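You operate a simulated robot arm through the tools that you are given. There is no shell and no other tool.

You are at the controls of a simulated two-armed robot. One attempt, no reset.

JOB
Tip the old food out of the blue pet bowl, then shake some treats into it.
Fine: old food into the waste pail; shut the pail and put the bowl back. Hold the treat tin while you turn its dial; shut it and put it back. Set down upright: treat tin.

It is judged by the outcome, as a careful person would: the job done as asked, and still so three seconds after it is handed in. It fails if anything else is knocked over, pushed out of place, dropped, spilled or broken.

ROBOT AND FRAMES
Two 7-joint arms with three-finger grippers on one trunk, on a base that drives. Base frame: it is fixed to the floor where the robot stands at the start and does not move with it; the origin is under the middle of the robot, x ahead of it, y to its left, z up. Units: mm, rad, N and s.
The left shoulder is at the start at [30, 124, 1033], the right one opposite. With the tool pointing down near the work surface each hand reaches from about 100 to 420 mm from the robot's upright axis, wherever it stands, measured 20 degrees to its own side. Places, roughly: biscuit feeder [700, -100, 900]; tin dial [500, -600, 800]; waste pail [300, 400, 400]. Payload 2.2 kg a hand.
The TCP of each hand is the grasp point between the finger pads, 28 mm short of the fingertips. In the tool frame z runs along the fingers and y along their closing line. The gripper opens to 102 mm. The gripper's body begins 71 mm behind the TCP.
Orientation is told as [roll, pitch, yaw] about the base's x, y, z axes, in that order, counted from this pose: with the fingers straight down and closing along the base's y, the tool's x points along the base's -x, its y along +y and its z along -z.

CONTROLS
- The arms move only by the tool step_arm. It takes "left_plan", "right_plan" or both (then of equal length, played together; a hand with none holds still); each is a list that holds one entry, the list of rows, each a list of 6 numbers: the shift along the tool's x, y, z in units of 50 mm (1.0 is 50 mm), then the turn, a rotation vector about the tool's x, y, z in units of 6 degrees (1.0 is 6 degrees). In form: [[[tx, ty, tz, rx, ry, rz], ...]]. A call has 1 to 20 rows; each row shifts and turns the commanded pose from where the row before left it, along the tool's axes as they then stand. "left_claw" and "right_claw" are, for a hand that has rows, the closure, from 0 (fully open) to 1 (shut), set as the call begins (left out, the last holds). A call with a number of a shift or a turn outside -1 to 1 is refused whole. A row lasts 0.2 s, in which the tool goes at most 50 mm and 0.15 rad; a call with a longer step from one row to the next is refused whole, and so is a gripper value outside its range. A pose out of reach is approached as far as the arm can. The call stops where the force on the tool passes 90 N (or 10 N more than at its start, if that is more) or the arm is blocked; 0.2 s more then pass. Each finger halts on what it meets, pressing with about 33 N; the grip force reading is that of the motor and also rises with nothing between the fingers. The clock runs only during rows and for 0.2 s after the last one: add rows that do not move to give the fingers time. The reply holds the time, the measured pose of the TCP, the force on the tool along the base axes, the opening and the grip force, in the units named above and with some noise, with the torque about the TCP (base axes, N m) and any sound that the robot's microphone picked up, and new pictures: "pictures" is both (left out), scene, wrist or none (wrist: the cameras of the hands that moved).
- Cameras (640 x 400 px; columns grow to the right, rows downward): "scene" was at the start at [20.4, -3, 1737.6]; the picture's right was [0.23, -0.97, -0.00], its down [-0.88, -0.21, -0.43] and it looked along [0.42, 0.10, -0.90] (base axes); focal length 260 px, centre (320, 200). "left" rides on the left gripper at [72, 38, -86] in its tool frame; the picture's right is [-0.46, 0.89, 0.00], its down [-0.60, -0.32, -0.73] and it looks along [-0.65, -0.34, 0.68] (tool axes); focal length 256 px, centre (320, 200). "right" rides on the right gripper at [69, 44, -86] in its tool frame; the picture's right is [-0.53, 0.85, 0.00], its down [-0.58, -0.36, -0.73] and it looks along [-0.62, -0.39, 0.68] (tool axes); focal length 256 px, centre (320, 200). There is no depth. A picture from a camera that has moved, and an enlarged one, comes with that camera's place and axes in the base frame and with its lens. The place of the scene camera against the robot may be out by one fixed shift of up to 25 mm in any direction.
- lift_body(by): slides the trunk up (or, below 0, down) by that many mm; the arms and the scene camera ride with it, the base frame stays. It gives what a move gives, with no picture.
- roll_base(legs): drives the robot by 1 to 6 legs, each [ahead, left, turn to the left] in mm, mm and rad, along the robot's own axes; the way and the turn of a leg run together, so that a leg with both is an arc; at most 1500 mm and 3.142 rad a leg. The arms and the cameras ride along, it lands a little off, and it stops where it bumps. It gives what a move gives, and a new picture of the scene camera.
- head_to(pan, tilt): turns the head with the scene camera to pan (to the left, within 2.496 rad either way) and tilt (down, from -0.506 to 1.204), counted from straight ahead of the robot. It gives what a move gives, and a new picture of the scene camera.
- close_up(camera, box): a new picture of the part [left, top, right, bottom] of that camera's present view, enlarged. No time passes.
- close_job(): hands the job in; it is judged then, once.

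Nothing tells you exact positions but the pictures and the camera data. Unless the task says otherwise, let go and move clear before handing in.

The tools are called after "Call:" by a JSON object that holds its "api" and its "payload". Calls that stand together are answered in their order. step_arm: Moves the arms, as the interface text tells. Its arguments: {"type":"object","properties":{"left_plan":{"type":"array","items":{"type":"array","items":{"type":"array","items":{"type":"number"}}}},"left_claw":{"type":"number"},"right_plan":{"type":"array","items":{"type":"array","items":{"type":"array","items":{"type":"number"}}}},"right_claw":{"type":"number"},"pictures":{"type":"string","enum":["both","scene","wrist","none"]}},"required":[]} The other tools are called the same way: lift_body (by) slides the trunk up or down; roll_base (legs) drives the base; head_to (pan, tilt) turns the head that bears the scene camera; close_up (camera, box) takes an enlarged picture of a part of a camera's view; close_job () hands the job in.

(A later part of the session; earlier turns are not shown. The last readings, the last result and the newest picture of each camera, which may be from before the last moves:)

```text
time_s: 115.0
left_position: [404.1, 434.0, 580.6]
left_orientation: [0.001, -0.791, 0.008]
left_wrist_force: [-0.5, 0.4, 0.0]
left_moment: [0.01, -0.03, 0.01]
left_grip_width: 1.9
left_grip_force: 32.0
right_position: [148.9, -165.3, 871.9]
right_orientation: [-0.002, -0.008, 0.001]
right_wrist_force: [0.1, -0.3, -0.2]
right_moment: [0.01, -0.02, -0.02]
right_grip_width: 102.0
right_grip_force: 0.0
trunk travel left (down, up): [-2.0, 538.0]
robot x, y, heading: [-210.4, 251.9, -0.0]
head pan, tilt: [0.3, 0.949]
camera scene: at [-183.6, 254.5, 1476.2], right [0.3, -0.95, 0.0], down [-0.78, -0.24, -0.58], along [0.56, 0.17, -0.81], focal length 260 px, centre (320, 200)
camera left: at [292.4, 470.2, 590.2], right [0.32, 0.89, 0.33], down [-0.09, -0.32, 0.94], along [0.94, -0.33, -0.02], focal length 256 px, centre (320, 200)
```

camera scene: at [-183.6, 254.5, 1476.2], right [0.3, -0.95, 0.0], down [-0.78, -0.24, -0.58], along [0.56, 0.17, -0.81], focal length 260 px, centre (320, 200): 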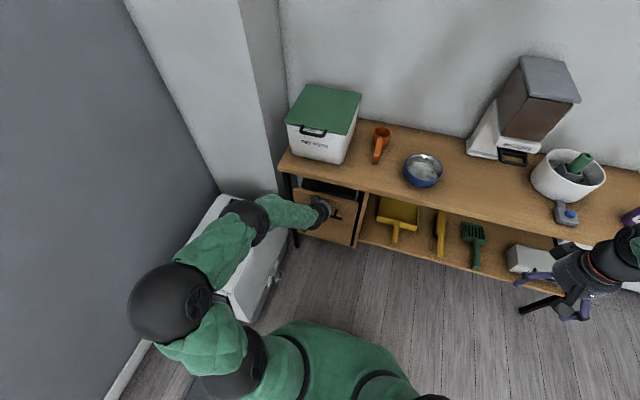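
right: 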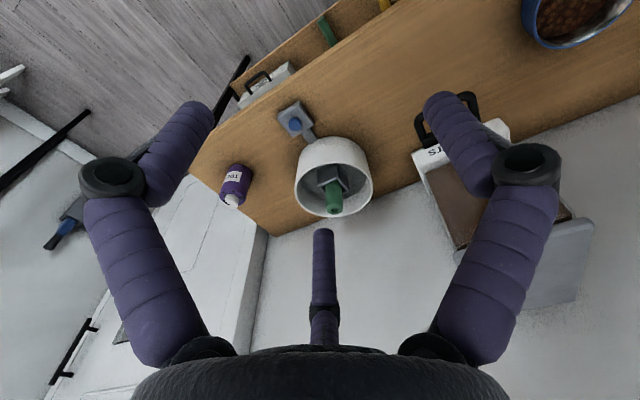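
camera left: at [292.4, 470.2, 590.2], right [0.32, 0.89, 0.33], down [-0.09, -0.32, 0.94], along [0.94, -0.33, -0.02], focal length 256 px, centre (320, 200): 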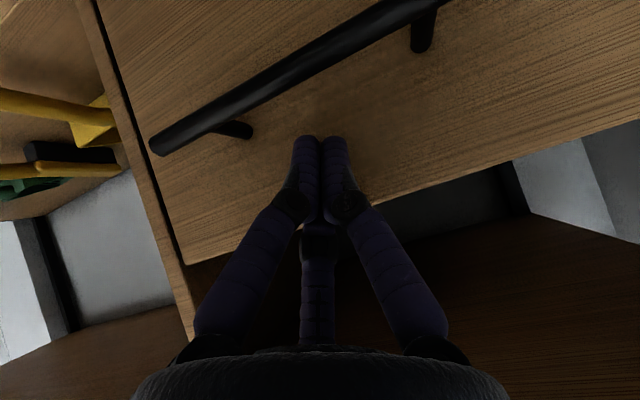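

There is still no resistance and the board is nearly flush with the bench divider. I will push on in small steps until it meets its stop.

Call:
{"api": "step_arm", "payload": {"left_plan": [[[-0.1, 0, 0.1, 0, 0, 0], [-0.1, 0, 0.1, 0, 0, 0], [0, 0, 0, 0, 0, 0]]], "pictures": "wrist"}}

Call:
{"api": "close_up", "payload": {"camera": "scene", "box": [270, 150, 390, 270]}}

```text
time_s: 115.8
left_position: [409.6, 431.9, 575.9]
left_orientation: [-0.005, -0.778, 0.011]
left_wrist_force: [-68.3, 9.7, 15.7]
left_moment: [-0.2, 0.16, -0.01]
left_grip_width: 2.1
left_grip_force: 31.5
right_position: [145.6, -164.5, 873.4]
right_orientation: [-0.002, -0.013, 0.003]
right_wrist_force: [-0.2, 0.0, 0.4]
right_moment: [0.0, -0.02, -0.02]
right_grip_width: 102.0
right_grip_force: 0.0
trunk travel left (down, up): [-2.0, 538.0]
robot x, y, heading: [-213.9, 247.4, 0.003]
head pan, tilt: [0.3, 0.949]
camera left: at [297.0, 467.9, 586.8], right [0.32, 0.89, 0.32], down [-0.08, -0.31, 0.95], along [0.94, -0.33, -0.03], focal length 256 px, centre (320, 200)
```

left: 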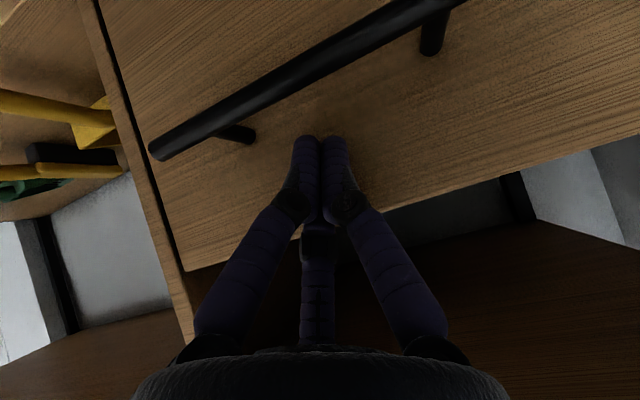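

```text
3.33 times, centred on (330, 210) of scene
camera zoom: at [-190.4, 255.0, 1476.4], right [0.3, -0.95, 0.0], down [-0.77, -0.24, -0.59], along [0.56, 0.17, -0.81], focal length 868 px, centre (287, 167)
```

zoom: 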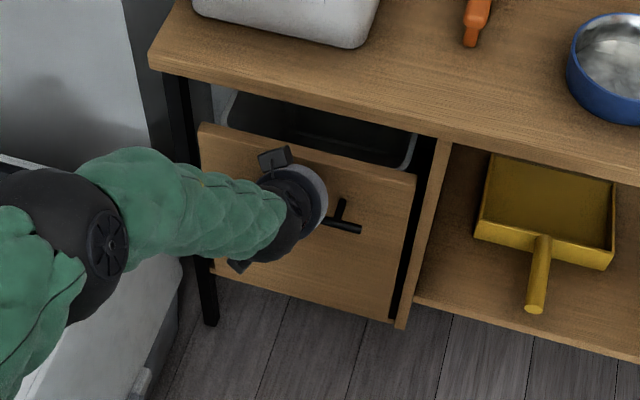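

The force rose to 68 N, so the drawer is at its stop and flush with the bench. I will back the hand away and check that it stays shut.

Call:
{"api": "step_arm", "payload": {"left_plan": [[[0.2, 0, -0.2, 0, 0, 0], [0.5, 0, -0.5, 0, 0, 0], [0.5, 0, -0.5, 0, 0, 0], [0.5, 0, -0.5, 0, 0, 0], [0, 0, 0, 0, 0, 0]]], "pictures": "both"}}

Call:
{"api": "close_up", "payload": {"camera": "scene", "box": [270, 150, 390, 270]}}

```text
time_s: 117.0
left_position: [299.4, 430.4, 582.3]
left_orientation: [0.012, -0.786, 0.008]
left_wrist_force: [-0.9, 0.4, 0.2]
left_moment: [0.02, -0.02, 0.03]
left_grip_width: 2.3
left_grip_force: 31.7
left hand out of reach, approached as far as the arm can: row 4
right_position: [149.0, -165.3, 872.8]
right_orientation: [-0.002, -0.009, 0.002]
right_wrist_force: [0.4, 0.5, 0.0]
right_moment: [0.0, -0.01, 0.03]
right_grip_width: 102.0
right_grip_force: 0.2
trunk travel left (down, up): [-2.0, 538.0]
robot x, y, heading: [-212.3, 253.3, 0.002]
head pan, tilt: [0.3, 0.949]
camera scene: at [-183.8, 254.6, 1476.2], right [0.3, -0.95, 0.0], down [-0.78, -0.24, -0.58], along [0.56, 0.17, -0.81], focal length 260 px, centre (320, 200)
camera left: at [187.9, 466.1, 591.9], right [0.32, 0.89, 0.34], down [-0.08, -0.33, 0.94], along [0.95, -0.33, -0.03], focal length 256 px, centre (320, 200)
```

scene: 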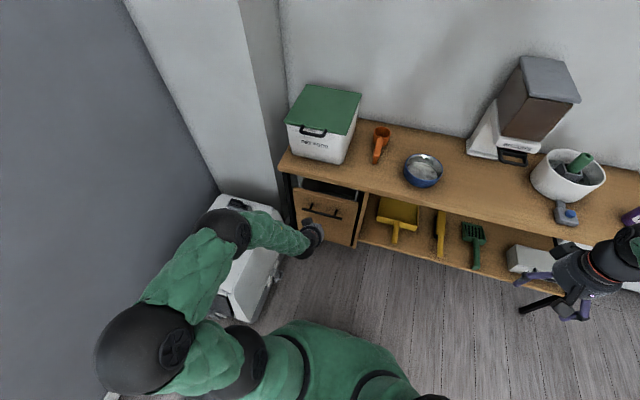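
left: 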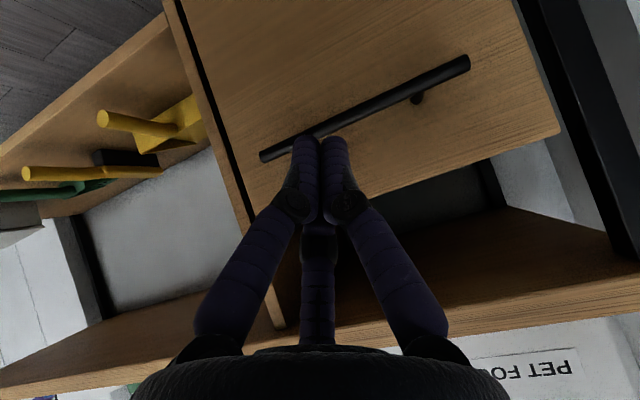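

```text
3.33 times, centred on (330, 210) of scene
camera zoom: at [-183.8, 254.6, 1476.2], right [0.3, -0.95, 0.0], down [-0.78, -0.24, -0.58], along [0.56, 0.17, -0.81], focal length 868 px, centre (287, 167)
```

zoom: 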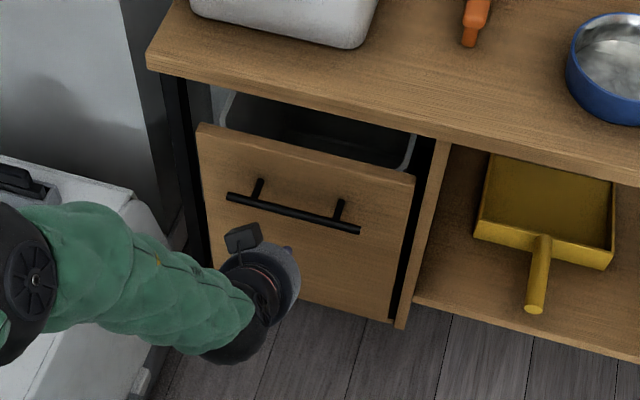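

The pail is shut. I will raise the left hand, bring it back to pointing down, and lift the trunk again.

Call:
{"api": "roll_base", "payload": {"legs": [[-120, 0, 0]]}}

Call:
{"api": "lift_body", "payload": {"by": 93}}

Call:
{"api": "step_arm", "payload": {"left_plan": [[[-0.6, 0, -0.6, 0, 0, 0], [-0.6, 0, -0.6, 0, 0, 0], [-0.6, 0, -0.6, 0, 0, 0], [-0.6, 0, -0.6, 0, 0, 0], [-0.6, 0, -0.6, 0, 0, 0], [-0.6, 0, -0.6, 0, 0, 0], [-0.6, 0, -0.6, 0, 0, 0], [0, 0, 0, 0, 1, 0], [0, 0, 0, 0, 1, 0], [0, 0, 0, 0, 1, 0], [0, 0, 0, 0, 1, 0], [0, 0, 0, 0, 1, 0], [0, 0, 0, 0, 1, 0], [0, 0, 0, 0, 1, 0], [0, 0, 0, 0, 0.5, 0], [0, 0, 0, 0, 0, 0]]], "left_claw": 0.0, "pictures": "scene"}}

```text
time_s: 118.3
left_position: [181.6, 431.0, 582.0]
left_orientation: [0.011, -0.785, 0.006]
left_wrist_force: [-0.5, 0.6, 0.0]
left_moment: [-0.01, 0.01, -0.03]
left_grip_width: 2.1
left_grip_force: 31.7
right_position: [28.6, -165.3, 872.5]
right_orientation: [-0.002, -0.009, 0.002]
right_wrist_force: [-0.8, 0.7, 0.4]
right_moment: [0.02, -0.05, 0.0]
right_grip_width: 102.0
right_grip_force: 0.1
trunk travel left (down, up): [-2.0, 538.0]
robot x, y, heading: [-333.6, 250.4, -0.0]
head pan, tilt: [0.3, 0.949]
camera scene: at [-303.2, 254.2, 1476.2], right [0.3, -0.95, 0.0], down [-0.78, -0.24, -0.58], along [0.56, 0.17, -0.81], focal length 260 px, centre (320, 200)
```

scene: 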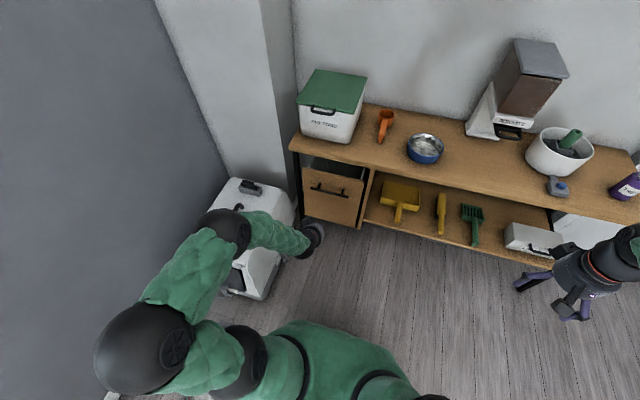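

```text
time_s: 119.6
left_position: [181.2, 429.1, 673.1]
left_orientation: [0.01, -0.785, 0.008]
left_wrist_force: [0.2, 0.4, 0.3]
left_moment: [-0.06, 0.02, 0.04]
left_grip_width: 2.2
left_grip_force: 31.6
right_position: [29.7, -165.6, 964.9]
right_orientation: [-0.001, -0.008, 0.003]
right_wrist_force: [-0.2, -0.1, -0.3]
right_moment: [0.0, -0.01, 0.03]
right_grip_width: 101.7
right_grip_force: 0.1
trunk travel left (down, up): [-95.0, 445.0]
robot x, y, heading: [-332.8, 249.9, 0.003]
head pan, tilt: [0.3, 0.949]
```

```text
time_s: 123.0
left_position: [181.3, 427.6, 971.6]
left_orientation: [0.008, 0.003, 0.013]
left_wrist_force: [-0.3, 0.3, -0.6]
left_moment: [0.01, -0.03, -0.01]
left_grip_width: 102.2
left_grip_force: 0.1
right_position: [30.0, -166.9, 965.6]
right_orientation: [-0.002, -0.01, 0.001]
right_wrist_force: [0.5, -0.2, -0.7]
right_moment: [0.03, -0.02, 0.02]
right_grip_width: 101.7
right_grip_force: 0.1
trunk travel left (down, up): [-95.0, 445.0]
robot x, y, heading: [-334.6, 246.4, -0.002]
head pan, tilt: [0.3, 0.949]
camera scene: at [-302.6, 254.2, 1569.2], right [0.3, -0.95, 0.0], down [-0.78, -0.24, -0.58], along [0.56, 0.17, -0.81], focal length 260 px, centre (320, 200)
```

scene: 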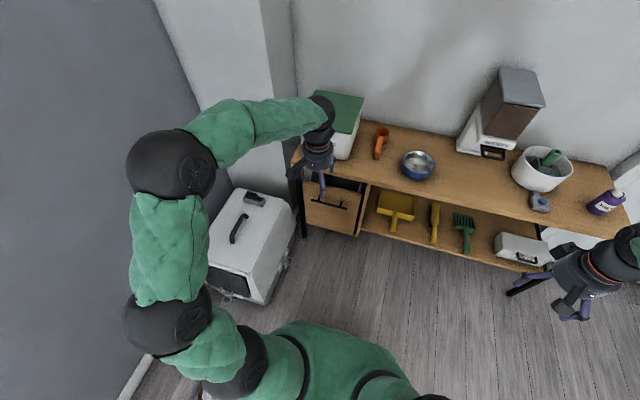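

Now to the tin. I will slide right along the bench, keeping well back from it, until the tin is in front of me.

Call:
{"api": "roll_base", "payload": {"legs": [[0, -730, 0]]}}

Call:
{"api": "head_to", "payload": {"pan": -0.05, "tilt": 0.75}}

Call:
{"api": "close_up", "payload": {"camera": "right", "box": [0, 0, 640, 399]}}

```text
time_s: 127.0
left_position: [178.4, -318.1, 971.7]
left_orientation: [0.007, 0.002, -0.01]
left_wrist_force: [0.0, 0.6, -0.5]
left_moment: [0.04, -0.01, -0.02]
left_grip_width: 101.8
left_grip_force: 0.1
right_position: [12.1, -909.0, 965.1]
right_orientation: [-0.002, -0.011, -0.024]
right_wrist_force: [-0.4, 0.8, 0.1]
right_moment: [-0.03, 0.03, 0.0]
right_grip_width: 101.9
right_grip_force: 0.1
trunk travel left (down, up): [-95.0, 445.0]
robot x, y, heading: [-340.3, -482.5, -0.024]
head pan, tilt: [0.3, 0.949]
camera scene: at [-309.3, -480.5, 1569.2], right [0.27, -0.96, 0.0], down [-0.78, -0.22, -0.58], along [0.56, 0.16, -0.81], focal length 260 px, centre (320, 200)
```

scene: 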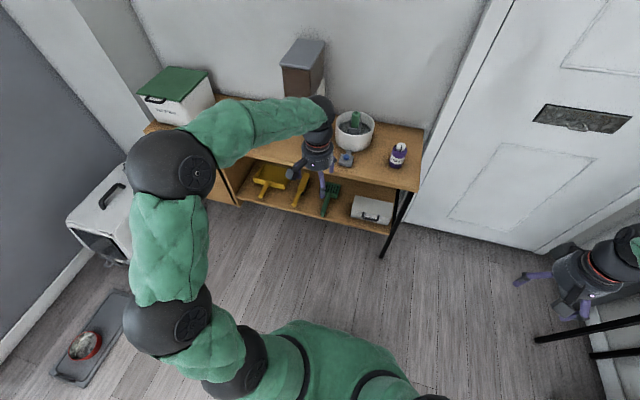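

```text
time_s: 127.8
left_position: [178.6, -318.0, 971.8]
left_orientation: [0.007, 0.003, -0.009]
left_wrist_force: [0.6, -0.4, 0.4]
left_moment: [-0.03, -0.01, -0.02]
left_grip_width: 101.8
left_grip_force: 0.1
right_position: [11.7, -908.0, 965.3]
right_orientation: [-0.003, -0.01, -0.023]
right_wrist_force: [0.1, 0.7, 0.4]
right_moment: [-0.05, -0.02, 0.02]
right_grip_width: 102.2
right_grip_force: 0.1
trunk travel left (down, up): [-95.0, 445.0]
robot x, y, heading: [-337.6, -482.7, -0.02]
head pan, tilt: [-0.051, 0.75]
camera scene: at [-296.6, -505.8, 1584.7], right [-0.07, -1.0, 0.0], down [-0.68, 0.05, -0.73], along [0.73, -0.05, -0.68], focal length 260 px, centre (320, 200)
```

scene: 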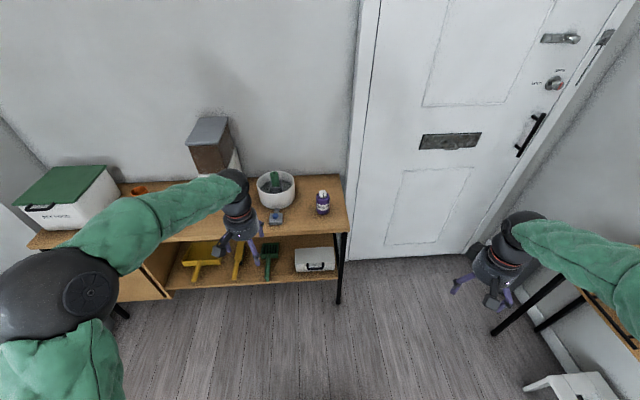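

```text
1.00 times, centred on (320, 200) of right (not enlarged: the box is as wide or as high as the picture)
camera zoom: at [-56.7, -862.4, 1050.0], right [0.55, 0.83, 0.0], down [0.56, -0.38, 0.74], along [0.62, -0.41, -0.68], focal length 256 px, centre (320, 200)
```

zoom: 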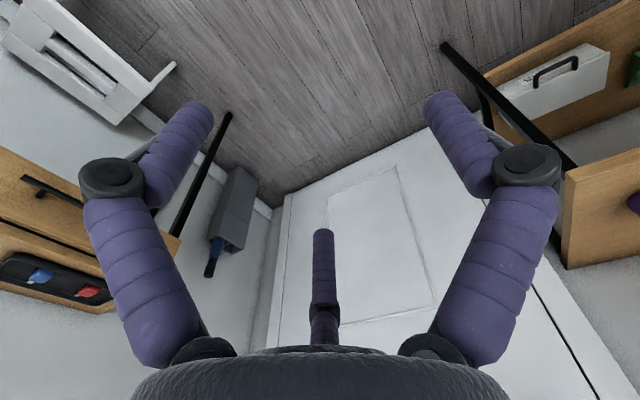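

I have a clear view of the tin from the scene camera. I will zoom in on its dial.

Call:
{"api": "close_up", "payload": {"camera": "scene", "box": [303, 180, 343, 220]}}

Call:
{"api": "close_up", "payload": {"camera": "left", "box": [0, 0, 640, 399]}}

```text
10.00 times, centred on (323, 200) of scene
camera zoom: at [-296.6, -505.8, 1584.7], right [-0.07, -1.0, 0.0], down [-0.68, 0.05, -0.73], along [0.73, -0.05, -0.68], focal length 2605 px, centre (290, 200)
```

zoom: 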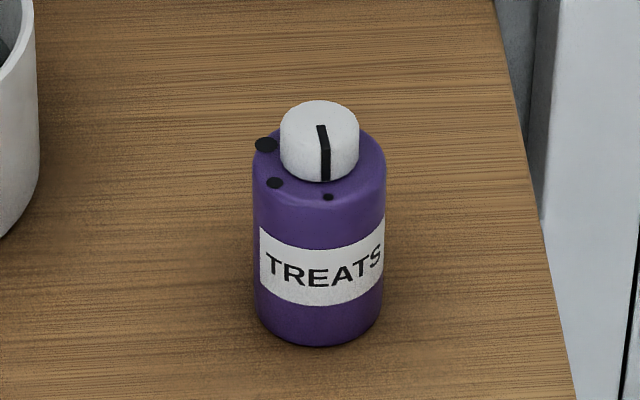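

```text
1.00 times, centred on (320, 200) of left (not enlarged: the box is as wide or as high as the picture)
camera zoom: at [107.1, -281.3, 1058.3], right [0.47, 0.88, 0.01], down [0.6, -0.33, 0.73], along [0.64, -0.34, -0.69], focal length 256 px, centre (320, 200)
```

zoom: 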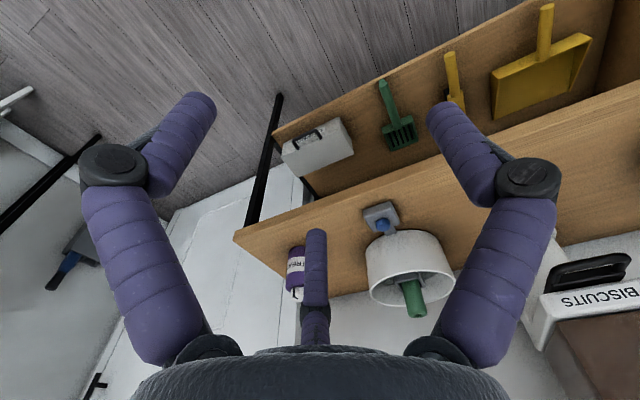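

The dial's pointer stands at the smallest of three dots (front), with a medium dot about 60° and a large dot about 120° clockwise seen from above, so it is shut now. I will rehearse the right hand's side grip here in free space: in front of me, fingers forward and 30° below level.

Call:
{"api": "step_arm", "payload": {"right_plan": [[[-0.4, 0.85, 0, 0, 0, 0], [-0.4, 0.85, 0, 0, 0, 0], [-0.4, 0.85, 0, 0, 0, 0], [-0.4, 0.85, 0, 0, 0, 0], [-0.4, 0.85, 0, 0, 0, 0], [-0.4, 0.85, 0, 0, 0, 0], [-0.4, 0.85, 0, 0, 0, 0], [0, 0, 0, 0, 0, 0]]], "pictures": "none"}}

Call:
{"api": "step_arm", "payload": {"right_plan": [[[0, 0, 0, 0, -1, 0], [0, 0, 0, 0, -1, 0], [0, 0, 0, 0, -1, 0], [0, 0, 0, 0, -1, 0], [0, 0, 0, 0, -1, 0], [0, 0, 0, 0, -1, 0], [0, 0, 0, 0, -1, 0], [0, 0, 0, 0, -1, 0], [0, 0, 0, 0, -1, 0], [0, 0, 0, 0, -1, 0], [0, 0, 0, 0, 0, 0]]], "pictures": "scene"}}

```text
time_s: 129.6
left_position: [178.9, -319.0, 971.8]
left_orientation: [0.008, 0.002, -0.011]
left_wrist_force: [-0.4, -0.1, 0.6]
left_moment: [0.0, -0.01, 0.01]
left_grip_width: 102.0
left_grip_force: 0.1
right_position: [160.9, -610.6, 967.7]
right_orientation: [-0.003, -0.01, -0.026]
right_wrist_force: [0.0, -0.6, -0.5]
right_moment: [-0.02, -0.01, 0.0]
right_grip_width: 102.1
right_grip_force: 0.1
trunk travel left (down, up): [-95.0, 445.0]
robot x, y, heading: [-338.8, -484.4, -0.021]
head pan, tilt: [-0.051, 0.75]
```

```text
time_s: 132.0
left_position: [178.6, -318.3, 972.0]
left_orientation: [0.008, 0.001, -0.008]
left_wrist_force: [-1.2, -0.3, 1.2]
left_moment: [0.02, 0.01, 0.02]
left_grip_width: 102.1
left_grip_force: 0.1
right_position: [158.7, -613.3, 965.2]
right_orientation: [-0.001, -1.058, -0.024]
right_wrist_force: [-0.4, 0.5, -0.5]
right_moment: [0.01, -0.03, -0.01]
right_grip_width: 102.2
right_grip_force: 0.1
trunk travel left (down, up): [-95.0, 445.0]
robot x, y, heading: [-338.7, -483.4, -0.022]
head pan, tilt: [-0.051, 0.75]
camera scene: at [-296.5, -505.8, 1584.7], right [-0.07, -1.0, 0.0], down [-0.68, 0.05, -0.73], along [0.73, -0.05, -0.68], focal length 260 px, centre (320, 200)
```

scene: 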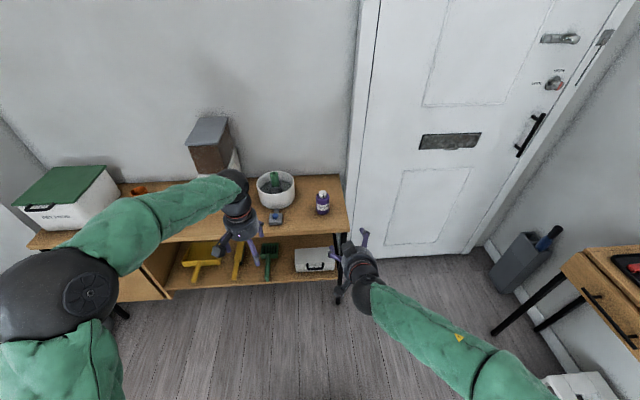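

The right hand reached the side-grip pose. I will check that it can go down to the tin's gripping height here in free air.

Call:
{"api": "step_arm", "payload": {"right_plan": [[[0.78, 0, 0.44, 0, 0, 0], [0.78, 0, 0.44, 0, 0, 0], [0.78, 0, 0.44, 0, 0, 0], [0.78, 0, 0.44, 0, 0, 0], [0, 0, 0, 0, 0, 0]]], "pictures": "scene"}}

```text
time_s: 133.2
left_position: [177.8, -318.2, 971.9]
left_orientation: [0.006, 0.002, -0.01]
left_wrist_force: [-0.3, -0.8, 0.6]
left_moment: [-0.02, 0.0, 0.02]
left_grip_width: 101.9
left_grip_force: 0.1
right_position: [156.8, -613.0, 786.3]
right_orientation: [-0.002, -1.059, -0.021]
right_wrist_force: [-0.4, 0.4, -0.1]
right_moment: [-0.04, 0.01, -0.02]
right_grip_width: 102.0
right_grip_force: 0.0
trunk travel left (down, up): [-95.0, 445.0]
robot x, y, heading: [-340.9, -487.5, -0.021]
head pan, tilt: [-0.051, 0.75]
camera scene: at [-296.8, -505.8, 1584.7], right [-0.07, -1.0, 0.0], down [-0.68, 0.05, -0.73], along [0.73, -0.05, -0.68], focal length 260 px, centre (320, 200)
```

scene: 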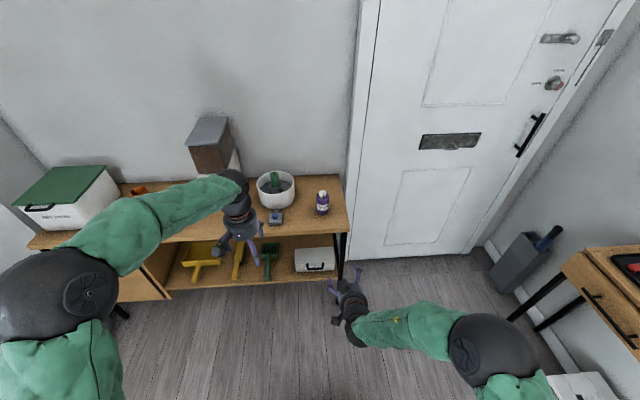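

That works. Now I will rehearse the pour with the empty hand: rise, then roll 120° about the forward axis, tipping to the left.

Call:
{"api": "step_arm", "payload": {"right_plan": [[[-0.78, 0, -0.44, 0, 0, 0], [-0.78, 0, -0.44, 0, 0, 0], [-0.78, 0, -0.44, 0, 0, 0], [0, 0, 0, 0, 0, 0]]], "pictures": "none"}}

Call:
{"api": "step_arm", "payload": {"right_plan": [[[0, 0, 0, 0.49, 0, -0.87], [0, 0, 0, 0.49, 0, -0.87], [0, 0, 0, 0.49, 0, -0.87], [0, 0, 0, 0.49, 0, -0.87], [0, 0, 0, 0.49, 0, -0.87], [0, 0, 0, 0.49, 0, -0.87], [0, 0, 0, 0.49, 0, -0.87], [0, 0, 0, 0.49, 0, -0.87], [0, 0, 0, 0.49, 0, -0.87], [0, 0, 0, 0.49, 0, -0.87], [0, 0, 0, 0.49, 0, -0.87], [0, 0, 0, 0.49, 0, -0.87], [0, 0, 0, 0.49, 0, -0.87], [0, 0, 0, 0.49, 0, -0.87], [0, 0, 0, 0.49, 0, -0.87], [0, 0, 0, 0.49, 0, -0.87], [0, 0, 0, 0.49, 0, -0.87], [0, 0, 0, 0.49, 0, -0.87], [0, 0, 0, 0.49, 0, -0.87], [0, 0, 0, 0.49, 0, -0.87]]], "pictures": "scene"}}

```text
time_s: 134.2
left_position: [179.0, -317.8, 971.3]
left_orientation: [0.007, 0.002, -0.011]
left_wrist_force: [0.1, 0.1, -1.0]
left_moment: [0.03, 0.0, -0.02]
left_grip_width: 102.1
left_grip_force: 0.1
right_position: [158.6, -612.9, 919.3]
right_orientation: [-0.002, -1.055, -0.02]
right_wrist_force: [0.2, 0.5, -0.2]
right_moment: [0.01, -0.03, 0.02]
right_grip_width: 102.2
right_grip_force: 0.1
trunk travel left (down, up): [-95.0, 445.0]
robot x, y, heading: [-341.0, -486.6, -0.023]
head pan, tilt: [-0.051, 0.75]
```

```text
time_s: 138.4
left_position: [178.3, -318.3, 971.8]
left_orientation: [0.006, 0.0, -0.01]
left_wrist_force: [-1.1, 0.1, 0.1]
left_moment: [-0.01, 0.02, 0.0]
left_grip_width: 101.8
left_grip_force: 0.1
right_position: [158.8, -614.7, 921.5]
right_orientation: [-1.848, 0.453, 0.971]
right_wrist_force: [0.5, 0.5, 0.0]
right_moment: [0.03, -0.02, -0.03]
right_grip_width: 101.8
right_grip_force: 0.1
trunk travel left (down, up): [-95.0, 445.0]
robot x, y, heading: [-340.1, -481.8, -0.022]
head pan, tilt: [-0.051, 0.75]
camera scene: at [-296.4, -505.8, 1584.7], right [-0.07, -1.0, 0.0], down [-0.68, 0.05, -0.73], along [0.73, -0.05, -0.68], focal length 260 px, centre (320, 200)
```

scene: 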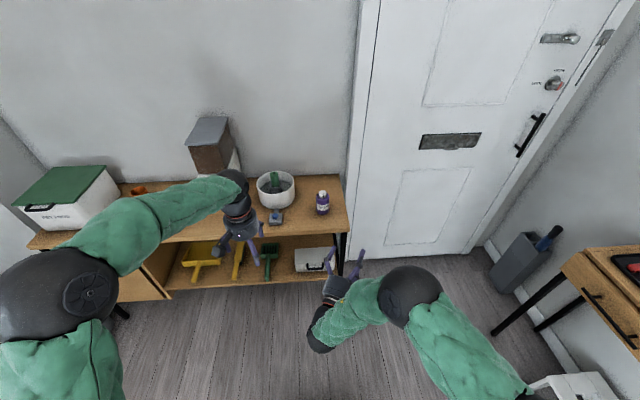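

The full 120° tip to the left is within reach. I will check a further 30° so I know the margin.

Call:
{"api": "step_arm", "payload": {"right_plan": [[[0, 0, 0, 0.49, 0, -0.87], [0, 0, 0, 0.49, 0, -0.87], [0, 0, 0, 0.49, 0, -0.87], [0, 0, 0, 0.49, 0, -0.87], [0, 0, 0, 0.49, 0, -0.87], [0, 0, 0, 0, 0, 0]]], "pictures": "scene"}}

```text
time_s: 139.8
left_position: [178.2, -319.7, 971.2]
left_orientation: [0.007, 0.002, -0.01]
left_wrist_force: [0.5, -0.5, 0.4]
left_moment: [-0.02, 0.02, 0.02]
left_grip_width: 102.0
left_grip_force: 0.1
right_position: [158.4, -612.1, 922.8]
right_orientation: [-2.266, 0.855, 0.703]
right_wrist_force: [-1.3, -0.4, 0.0]
right_moment: [0.0, 0.04, 0.03]
right_grip_width: 102.1
right_grip_force: 0.1
trunk travel left (down, up): [-95.0, 445.0]
robot x, y, heading: [-344.3, -482.7, -0.021]
head pan, tilt: [-0.051, 0.75]
camera scene: at [-296.5, -505.8, 1584.7], right [-0.07, -1.0, 0.0], down [-0.68, 0.05, -0.73], along [0.73, -0.05, -0.68], focal length 260 px, centre (320, 200)
```

scene: 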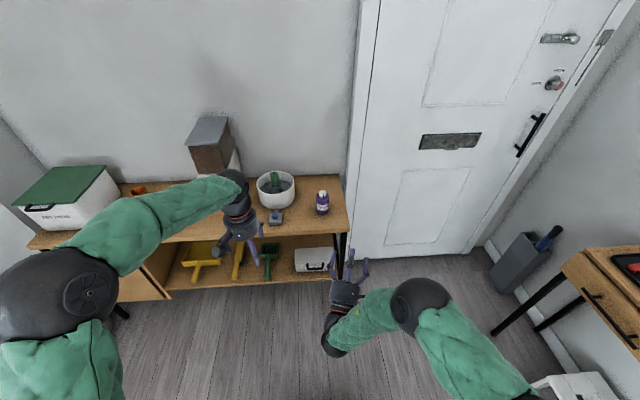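

A tilt of 150° is also available, so pouring with the right hand will work. I will roll back to the grip orientation.

Call:
{"api": "step_arm", "payload": {"right_plan": [[[0, 0, 0, -0.49, 0, 0.87], [0, 0, 0, -0.49, 0, 0.87], [0, 0, 0, -0.49, 0, 0.87], [0, 0, 0, -0.49, 0, 0.87], [0, 0, 0, -0.49, 0, 0.87], [0, 0, 0, -0.49, 0, 0.87], [0, 0, 0, -0.49, 0, 0.87], [0, 0, 0, -0.49, 0, 0.87], [0, 0, 0, -0.49, 0, 0.87], [0, 0, 0, -0.49, 0, 0.87], [0, 0, 0, -0.49, 0, 0.87], [0, 0, 0, -0.49, 0, 0.87], [0, 0, 0, -0.49, 0, 0.87], [0, 0, 0, -0.49, 0, 0.87], [0, 0, 0, -0.49, 0, 0.87], [0, 0, 0, -0.49, 0, 0.87], [0, 0, 0, -0.49, 0, 0.87], [0, 0, 0, -0.49, 0, 0.87], [0, 0, 0, -0.49, 0, 0.87], [0, 0, 0, -0.49, 0, 0.87]]], "pictures": "none"}}

Call:
{"api": "step_arm", "payload": {"right_plan": [[[0, 0, 0, -0.49, 0, 0.87], [0, 0, 0, -0.49, 0, 0.87], [0, 0, 0, -0.49, 0, 0.87], [0, 0, 0, -0.49, 0, 0.87], [0, 0, 0, -0.49, 0, 0.87], [0, 0, 0, 0, 0, 0]]], "pictures": "wrist"}}

```text
time_s: 144.0
left_position: [178.8, -318.6, 972.0]
left_orientation: [0.006, 0.002, -0.01]
left_wrist_force: [0.8, -0.7, -0.6]
left_moment: [0.03, -0.03, 0.02]
left_grip_width: 102.1
left_grip_force: 0.2
right_position: [158.5, -613.8, 920.4]
right_orientation: [-0.865, -0.854, 0.702]
right_wrist_force: [-0.1, 0.3, 0.0]
right_moment: [-0.02, -0.01, 0.04]
right_grip_width: 102.1
right_grip_force: 0.0
trunk travel left (down, up): [-95.0, 445.0]
robot x, y, heading: [-344.1, -482.5, -0.026]
head pan, tilt: [-0.051, 0.75]
```

```text
time_s: 145.4
left_position: [179.4, -319.0, 971.6]
left_orientation: [0.007, 0.001, -0.01]
left_wrist_force: [0.0, 0.1, -0.1]
left_moment: [-0.04, -0.02, -0.01]
left_grip_width: 102.1
left_grip_force: 0.0
right_position: [158.4, -614.0, 921.3]
right_orientation: [-0.001, -1.056, -0.023]
right_wrist_force: [0.0, 0.1, -0.2]
right_moment: [-0.01, -0.01, 0.02]
right_grip_width: 102.0
right_grip_force: 0.1
trunk travel left (down, up): [-95.0, 445.0]
robot x, y, heading: [-337.6, -484.7, -0.02]
head pan, tilt: [-0.051, 0.75]
camera right: at [51.4, -567.1, 902.8], right [0.28, 0.84, 0.46], down [-0.36, -0.36, 0.86], along [0.89, -0.41, 0.2], focal length 256 px, centre (320, 200)
```

right: 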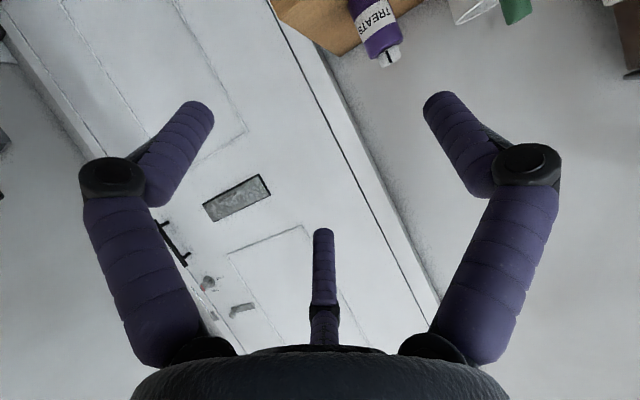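

The tin shows in the right camera, near [527, -557]. I will straighten the heading, shift so the right hand lines up with it, and lower the hand while still 370 mm short.

Call:
{"api": "roll_base", "payload": {"legs": [[0, 0, 0.021], [0, 46, 0]]}}

Call:
{"api": "step_arm", "payload": {"right_plan": [[[0.78, 0, 0.44, 0, 0, 0], [0.78, 0, 0.44, 0, 0, 0], [0.78, 0, 0.44, 0, 0, 0], [0, 0, 0, 0, 0, 0]]], "pictures": "wrist"}}

```text
time_s: 146.6
left_position: [175.9, -260.5, 971.7]
left_orientation: [0.005, 0.003, 0.008]
left_wrist_force: [0.9, 0.0, 0.6]
left_moment: [-0.01, 0.01, 0.0]
left_grip_width: 102.1
left_grip_force: 0.0
right_position: [161.5, -555.8, 920.4]
right_orientation: [-0.004, -1.058, 0.003]
right_wrist_force: [0.8, 1.1, 0.1]
right_moment: [-0.02, 0.02, -0.01]
right_grip_width: 102.0
right_grip_force: 0.1
trunk travel left (down, up): [-95.0, 445.0]
robot x, y, heading: [-342.7, -437.9, -0.002]
head pan, tilt: [-0.051, 0.75]
camera scene: at [-296.3, -456.6, 1584.7], right [-0.05, -1.0, 0.0], down [-0.68, 0.04, -0.73], along [0.73, -0.04, -0.68], focal length 260 px, centre (320, 200)
```

scene: 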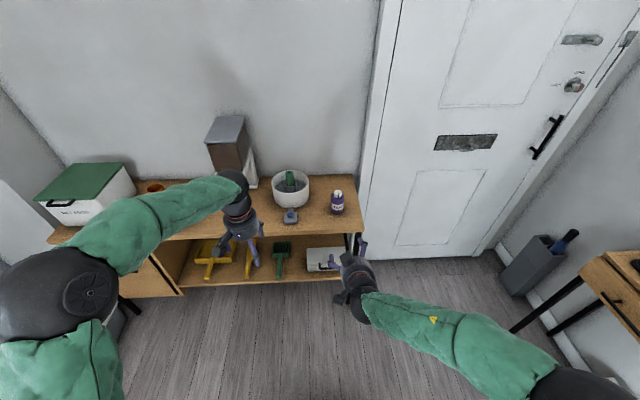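

```text
time_s: 147.6
left_position: [174.8, -261.5, 971.9]
left_orientation: [0.007, 0.003, 0.007]
left_wrist_force: [0.1, -0.5, 0.0]
left_moment: [0.02, -0.01, 0.03]
left_grip_width: 102.2
left_grip_force: 0.0
right_position: [159.3, -563.0, 784.6]
right_orientation: [-0.001, -1.057, -0.001]
right_wrist_force: [-0.2, -0.1, 0.2]
right_moment: [0.0, -0.01, 0.02]
right_grip_width: 102.2
right_grip_force: 0.0
trunk travel left (down, up): [-95.0, 445.0]
robot x, y, heading: [-337.3, -435.4, -0.003]
head pan, tilt: [-0.051, 0.75]
camera right: at [51.4, -518.5, 766.8], right [0.27, 0.84, 0.46], down [-0.35, -0.36, 0.86], along [0.9, -0.39, 0.2], focal length 256 px, centre (320, 200)
```

right: 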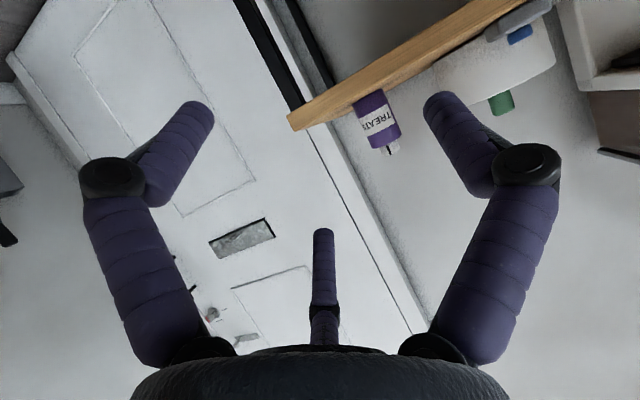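

The tin is in view between the fingers at bench level. I will zoom in to get its exact position before approaching.

Call:
{"api": "close_up", "payload": {"camera": "right", "box": [320, 60, 440, 180]}}

Call:
{"api": "close_up", "payload": {"camera": "scene", "box": [307, 172, 367, 232]}}

```text
3.33 times, centred on (380, 120) of right
camera zoom: at [51.4, -518.5, 766.8], right [0.27, 0.84, 0.46], down [-0.35, -0.36, 0.86], along [0.9, -0.39, 0.2], focal length 853 px, centre (120, 467)
```

zoom: 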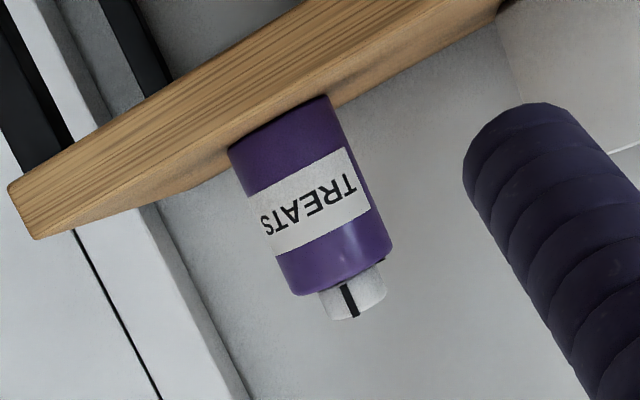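

```text
6.67 times, centred on (337, 202) of scene
camera zoom: at [-296.6, -458.4, 1584.7], right [-0.05, -1.0, 0.0], down [-0.68, 0.04, -0.73], along [0.73, -0.04, -0.68], focal length 1736 px, centre (207, 187)
```

zoom: 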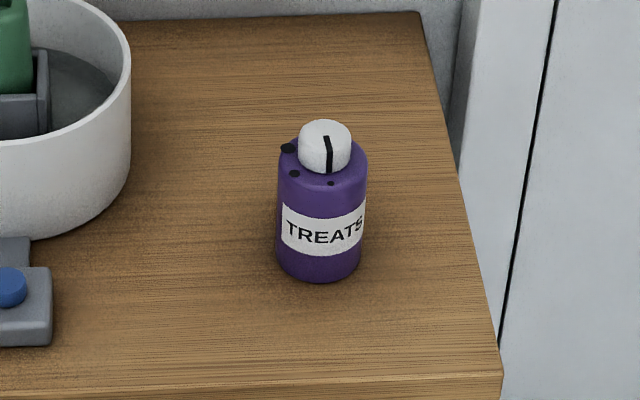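

The tin's centre comes out near [535, -557], standing on a bench surface at about z 740, with its body up to 818 and the dial to 843. I will raise the hand slightly to z 795 and drive forward, stopping short of the tin.

Call:
{"api": "step_arm", "payload": {"right_plan": [[[-0.18, 0, -0.1, 0, 0, 0], [0, 0, 0, 0, 0, 0]]], "pictures": "none"}}

Call:
{"api": "roll_base", "payload": {"legs": [[285, 0, 0.003]]}}

Call:
{"api": "close_up", "payload": {"camera": "right", "box": [0, 0, 640, 399]}}

Call:
{"api": "close_up", "payload": {"camera": "scene", "box": [270, 170, 430, 290]}}

```text
time_s: 148.2
left_position: [175.4, -260.9, 970.1]
left_orientation: [0.005, 0.001, 0.009]
left_wrist_force: [-0.4, 0.7, -1.1]
left_moment: [-0.01, -0.02, -0.01]
left_grip_width: 102.0
left_grip_force: 0.1
right_position: [161.3, -562.7, 794.5]
right_orientation: [-0.002, -1.058, -0.003]
right_wrist_force: [-0.4, -0.7, 0.1]
right_moment: [0.03, 0.0, 0.03]
right_grip_width: 102.4
right_grip_force: 0.1
trunk travel left (down, up): [-95.0, 445.0]
robot x, y, heading: [-340.5, -436.1, -0.0]
head pan, tilt: [-0.051, 0.75]
```

```text
time_s: 150.2
left_position: [455.6, -258.1, 972.1]
left_orientation: [0.007, -0.001, 0.013]
left_wrist_force: [0.2, -0.6, 0.5]
left_moment: [0.03, -0.03, 0.01]
left_grip_width: 102.3
left_grip_force: 0.0
right_position: [440.6, -559.7, 794.8]
right_orientation: [-0.002, -1.055, 0.003]
right_wrist_force: [-29.4, -4.6, 8.4]
right_moment: [-0.52, 1.7, -0.99]
right_grip_width: 102.0
right_grip_force: 0.1
trunk travel left (down, up): [-95.0, 445.0]
robot x, y, heading: [-54.4, -435.6, -0.004]
head pan, tilt: [-0.051, 0.75]
camera scene: at [-16.6, -458.6, 1584.8], right [-0.05, -1.0, 0.0], down [-0.68, 0.03, -0.73], along [0.73, -0.04, -0.68], focal length 260 px, centre (320, 200)
```

scene: 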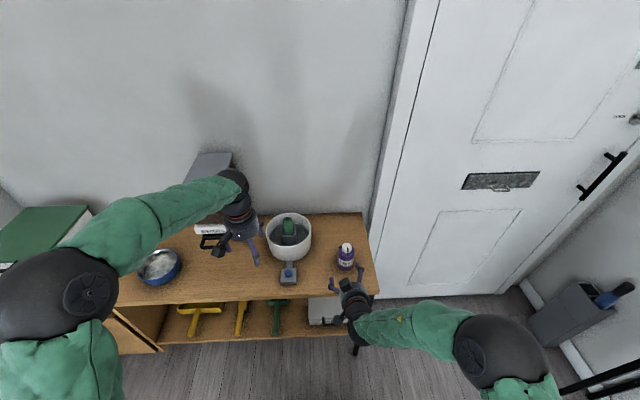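

```text
1.00 times, centred on (320, 200) of right (not enlarged: the box is as wide or as high as the picture)
camera zoom: at [332.3, -515.9, 776.9], right [0.26, 0.85, 0.46], down [-0.35, -0.36, 0.86], along [0.9, -0.39, 0.2], focal length 256 px, centre (320, 200)
```

zoom: 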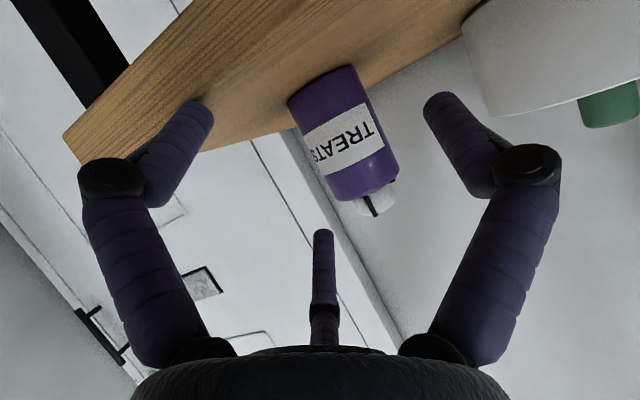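

```text
3.33 times, centred on (350, 230) of scene
camera zoom: at [-16.6, -458.6, 1584.8], right [-0.05, -1.0, 0.0], down [-0.68, 0.03, -0.73], along [0.73, -0.04, -0.68], focal length 868 px, centre (220, 100)
```

zoom: 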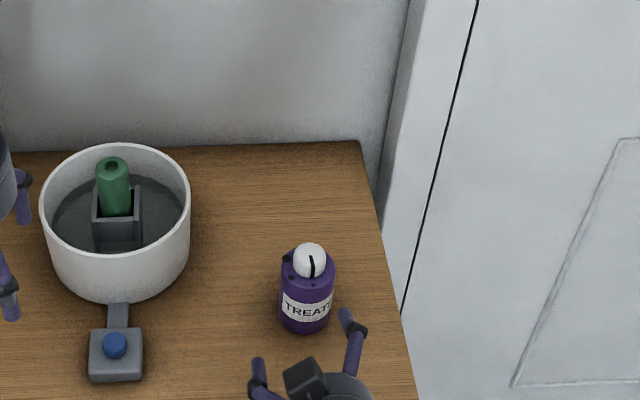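

The right hand met the bench's front edge with about 29 N: one of the three visible fingers really is there, low and to the right. I will back off at once.

Call:
{"api": "roll_base", "payload": {"legs": [[-60, 0, 0.004]]}}

Call:
{"api": "close_up", "payload": {"camera": "right", "box": [0, 0, 640, 399]}}

```text
time_s: 151.2
left_position: [396.6, -260.2, 973.4]
left_orientation: [0.008, -0.002, 0.016]
left_wrist_force: [0.0, -0.6, -0.5]
left_moment: [0.02, -0.03, -0.02]
left_grip_width: 101.8
left_grip_force: 0.2
right_position: [382.1, -558.2, 793.4]
right_orientation: [-0.002, -1.053, 0.005]
right_wrist_force: [0.1, 0.0, 0.3]
right_moment: [0.0, -0.03, -0.03]
right_grip_width: 101.9
right_grip_force: 0.0
trunk travel left (down, up): [-95.0, 445.0]
robot x, y, heading: [-118.2, -435.9, 0.006]
head pan, tilt: [-0.051, 0.75]
camera scene: at [-75.3, -458.3, 1584.8], right [-0.05, -1.0, 0.0], down [-0.68, 0.03, -0.73], along [0.73, -0.03, -0.68], focal length 260 px, centre (320, 200)
```

scene: 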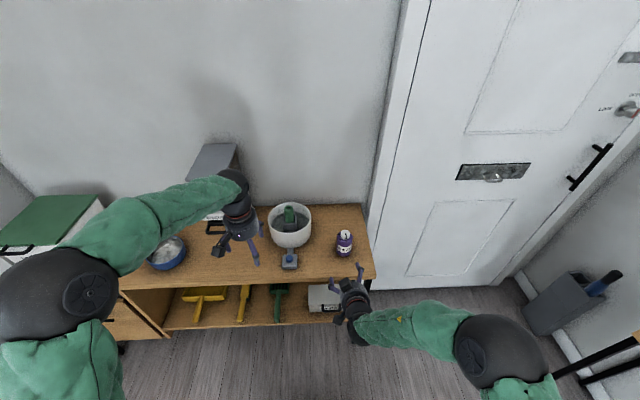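

```text
1.00 times, centred on (320, 200) of right (not enlarged: the box is as wide or as high as the picture)
camera zoom: at [272.9, -515.0, 776.5], right [0.26, 0.85, 0.46], down [-0.35, -0.37, 0.86], along [0.9, -0.39, 0.2], focal length 256 px, centre (320, 200)
```

zoom: 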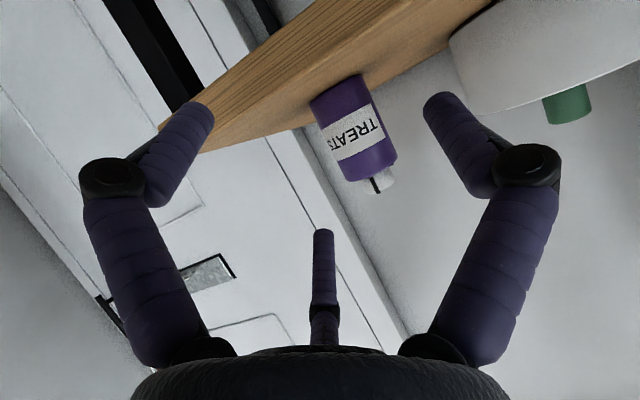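

The hand really is a three-jaw one, so a low side grip at the bench is not possible. New plan: the left hand takes the tin by its dial from above and lifts it, the right hand grips the body from the side in the air, and then the left turns the dial. First I raise the right hand, move it aside and level it.

Call:
{"api": "step_arm", "payload": {"right_plan": [[[-0.78, 0, -0.44, 0, 0, 0], [-0.78, 0, -0.44, 0, 0, 0], [-0.78, 0, -0.44, 0, 0, 0], [0, -0.9, 0, 0, 0, 0], [0, -0.9, 0, 0, 0, 0], [0, -0.9, 0, 0, 0, 0], [0, 0, 0, 0, -1, 0], [0, 0, 0, 0, -1, 0], [0, 0, 0, 0, -1, 0], [0, 0, 0, 0, -1, 0], [0, 0, 0, 0, 0, 0]]], "pictures": "both"}}

```text
time_s: 153.6
left_position: [397.3, -258.2, 971.7]
left_orientation: [0.006, 0.001, 0.017]
left_wrist_force: [-0.3, -0.5, 0.1]
left_moment: [0.0, 0.01, -0.01]
left_grip_width: 101.9
left_grip_force: 0.0
right_position: [380.5, -588.4, 1001.4]
right_orientation: [-0.017, -1.465, 0.013]
right_wrist_force: [0.3, 0.1, 0.3]
right_moment: [0.01, 0.02, 0.0]
right_grip_width: 102.2
right_grip_force: 0.0
right hand out of reach, approached as far as the arm can: row 6, 7, 8, 9, 10
trunk travel left (down, up): [-95.0, 445.0]
robot x, y, heading: [-117.5, -435.3, 0.003]
head pan, tilt: [-0.051, 0.75]
camera scene: at [-73.8, -458.3, 1584.7], right [-0.05, -1.0, 0.0], down [-0.68, 0.03, -0.73], along [0.73, -0.03, -0.68], focal length 260 px, centre (320, 200)
camera right: at [288.7, -543.8, 941.3], right [0.06, 0.85, 0.53], down [-0.67, -0.36, 0.65], along [0.74, -0.39, 0.54], focal length 256 px, centre (320, 200)
```

scene: 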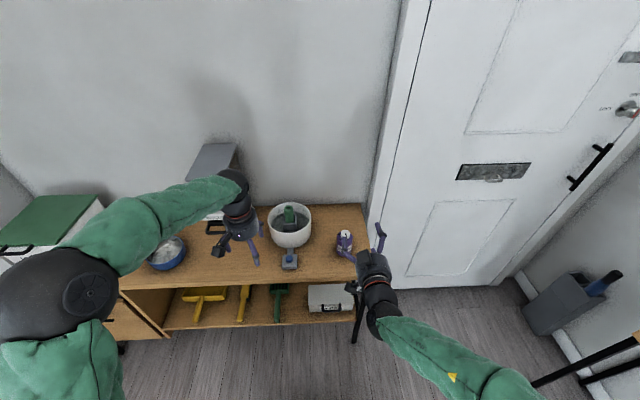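
right: 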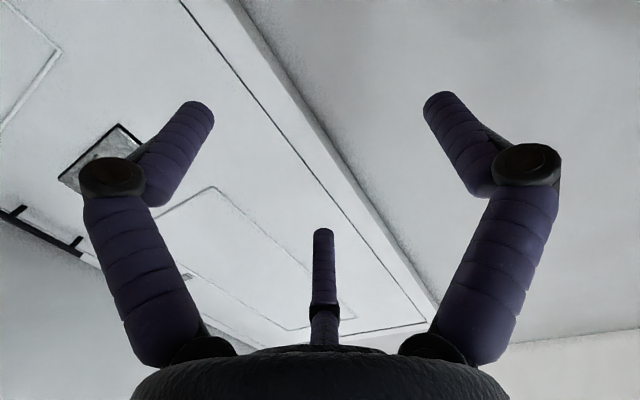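

The right hand levels to about 84° there. I will test the planned in-air holding spot, closer to the middle and a little lower.

Call:
{"api": "step_arm", "payload": {"right_plan": [[[0.5, 0.5, 0, 0, 0, 0], [0.5, 0.5, 0, 0, 0, 0], [0, 0, 0, 0, -1, 0], [0, 0, 0, 0, 0, 0]]], "pictures": "none"}}

```text
time_s: 154.6
left_position: [397.0, -258.5, 972.1]
left_orientation: [0.005, 0.001, 0.017]
left_wrist_force: [0.5, 0.5, 0.3]
left_moment: [0.01, -0.02, 0.0]
left_grip_width: 101.8
left_grip_force: 0.0
right_position: [373.8, -532.2, 952.8]
right_orientation: [-2.916, -1.569, 2.913]
right_wrist_force: [-0.3, 1.0, -0.5]
right_moment: [-0.01, -0.01, -0.02]
right_grip_width: 102.2
right_grip_force: 0.0
right hand out of reach, approached as far as the arm can: row 3
trunk travel left (down, up): [-95.0, 445.0]
robot x, y, heading: [-118.3, -437.0, 0.005]
head pan, tilt: [-0.051, 0.75]
```

The right hand can hold level at about [374, -532, 953]. I will park it to the back right, then bring the left hand up and to the middle.

Call:
{"api": "step_arm", "payload": {"right_plan": [[[0, -0.5, -0.6, 0, 0, 0], [-0.4, -0.5, -0.6, 0, 0, 0], [-0.5, 0, -0.3, 0, 0, 0], [0, 0, 0, 0, 0, 0]]], "pictures": "none"}}

Call:
{"api": "step_arm", "payload": {"left_plan": [[[0, 0, -0.8, 0, 0, 0], [0, -0.7, -0.4, 0, 0, 0], [0, -0.9, 0, 0, 0, 0], [0, -0.9, 0, 0, 0, 0], [0, -0.9, 0, 0, 0, 0], [0, 0, 0, 0, 0, 0]]], "left_claw": 0.0, "pictures": "both"}}

```text
time_s: 155.6
left_position: [396.3, -256.0, 973.3]
left_orientation: [0.007, 0.001, 0.018]
left_wrist_force: [-0.3, 0.0, -0.5]
left_moment: [0.0, 0.0, -0.02]
left_grip_width: 102.2
left_grip_force: 0.2
right_position: [293.9, -548.9, 985.3]
right_orientation: [-2.879, -1.563, 2.886]
right_wrist_force: [-0.5, 1.0, 0.4]
right_moment: [-0.02, 0.02, 0.0]
right_grip_width: 102.2
right_grip_force: 0.1
right hand out of reach, approached as far as the arm can: row 1, 2
trunk travel left (down, up): [-95.0, 445.0]
robot x, y, heading: [-116.2, -435.6, 0.007]
head pan, tilt: [-0.051, 0.75]
```

```text
time_s: 157.0
left_position: [399.4, -428.7, 1031.8]
left_orientation: [0.007, 0.002, 0.018]
left_wrist_force: [-0.6, 0.0, -0.5]
left_moment: [0.01, -0.01, -0.01]
left_grip_width: 102.1
left_grip_force: 0.1
right_position: [294.0, -551.0, 984.9]
right_orientation: [-2.919, -1.565, 2.925]
right_wrist_force: [0.1, 1.1, 0.0]
right_moment: [-0.01, 0.02, -0.01]
right_grip_width: 101.9
right_grip_force: 0.0
trunk travel left (down, up): [-95.0, 445.0]
robot x, y, heading: [-115.8, -435.1, 0.005]
head pan, tilt: [-0.051, 0.75]
camera scene: at [-73.8, -458.0, 1584.7], right [-0.05, -1.0, 0.0], down [-0.68, 0.03, -0.73], along [0.73, -0.03, -0.68], focal length 260 px, centre (320, 200)
camera left: at [327.0, -394.1, 1118.6], right [0.45, 0.89, 0.01], down [0.61, -0.31, 0.73], along [0.65, -0.32, -0.69], focal length 256 px, centre (320, 200)
```

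scene: 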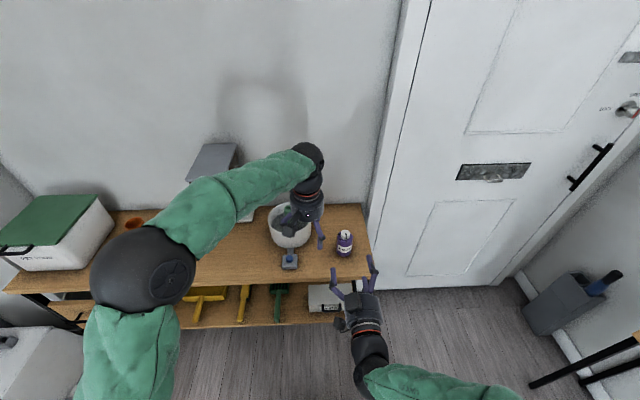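
left: 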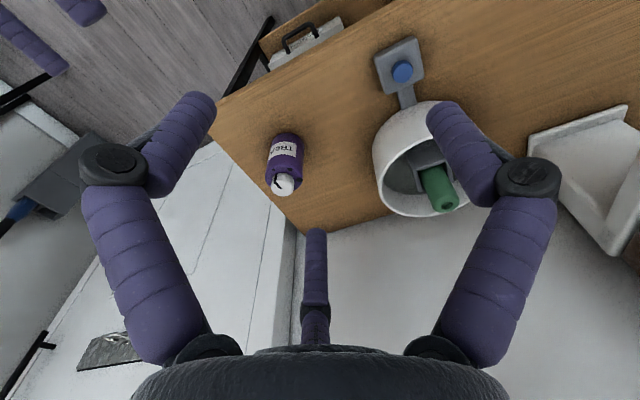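

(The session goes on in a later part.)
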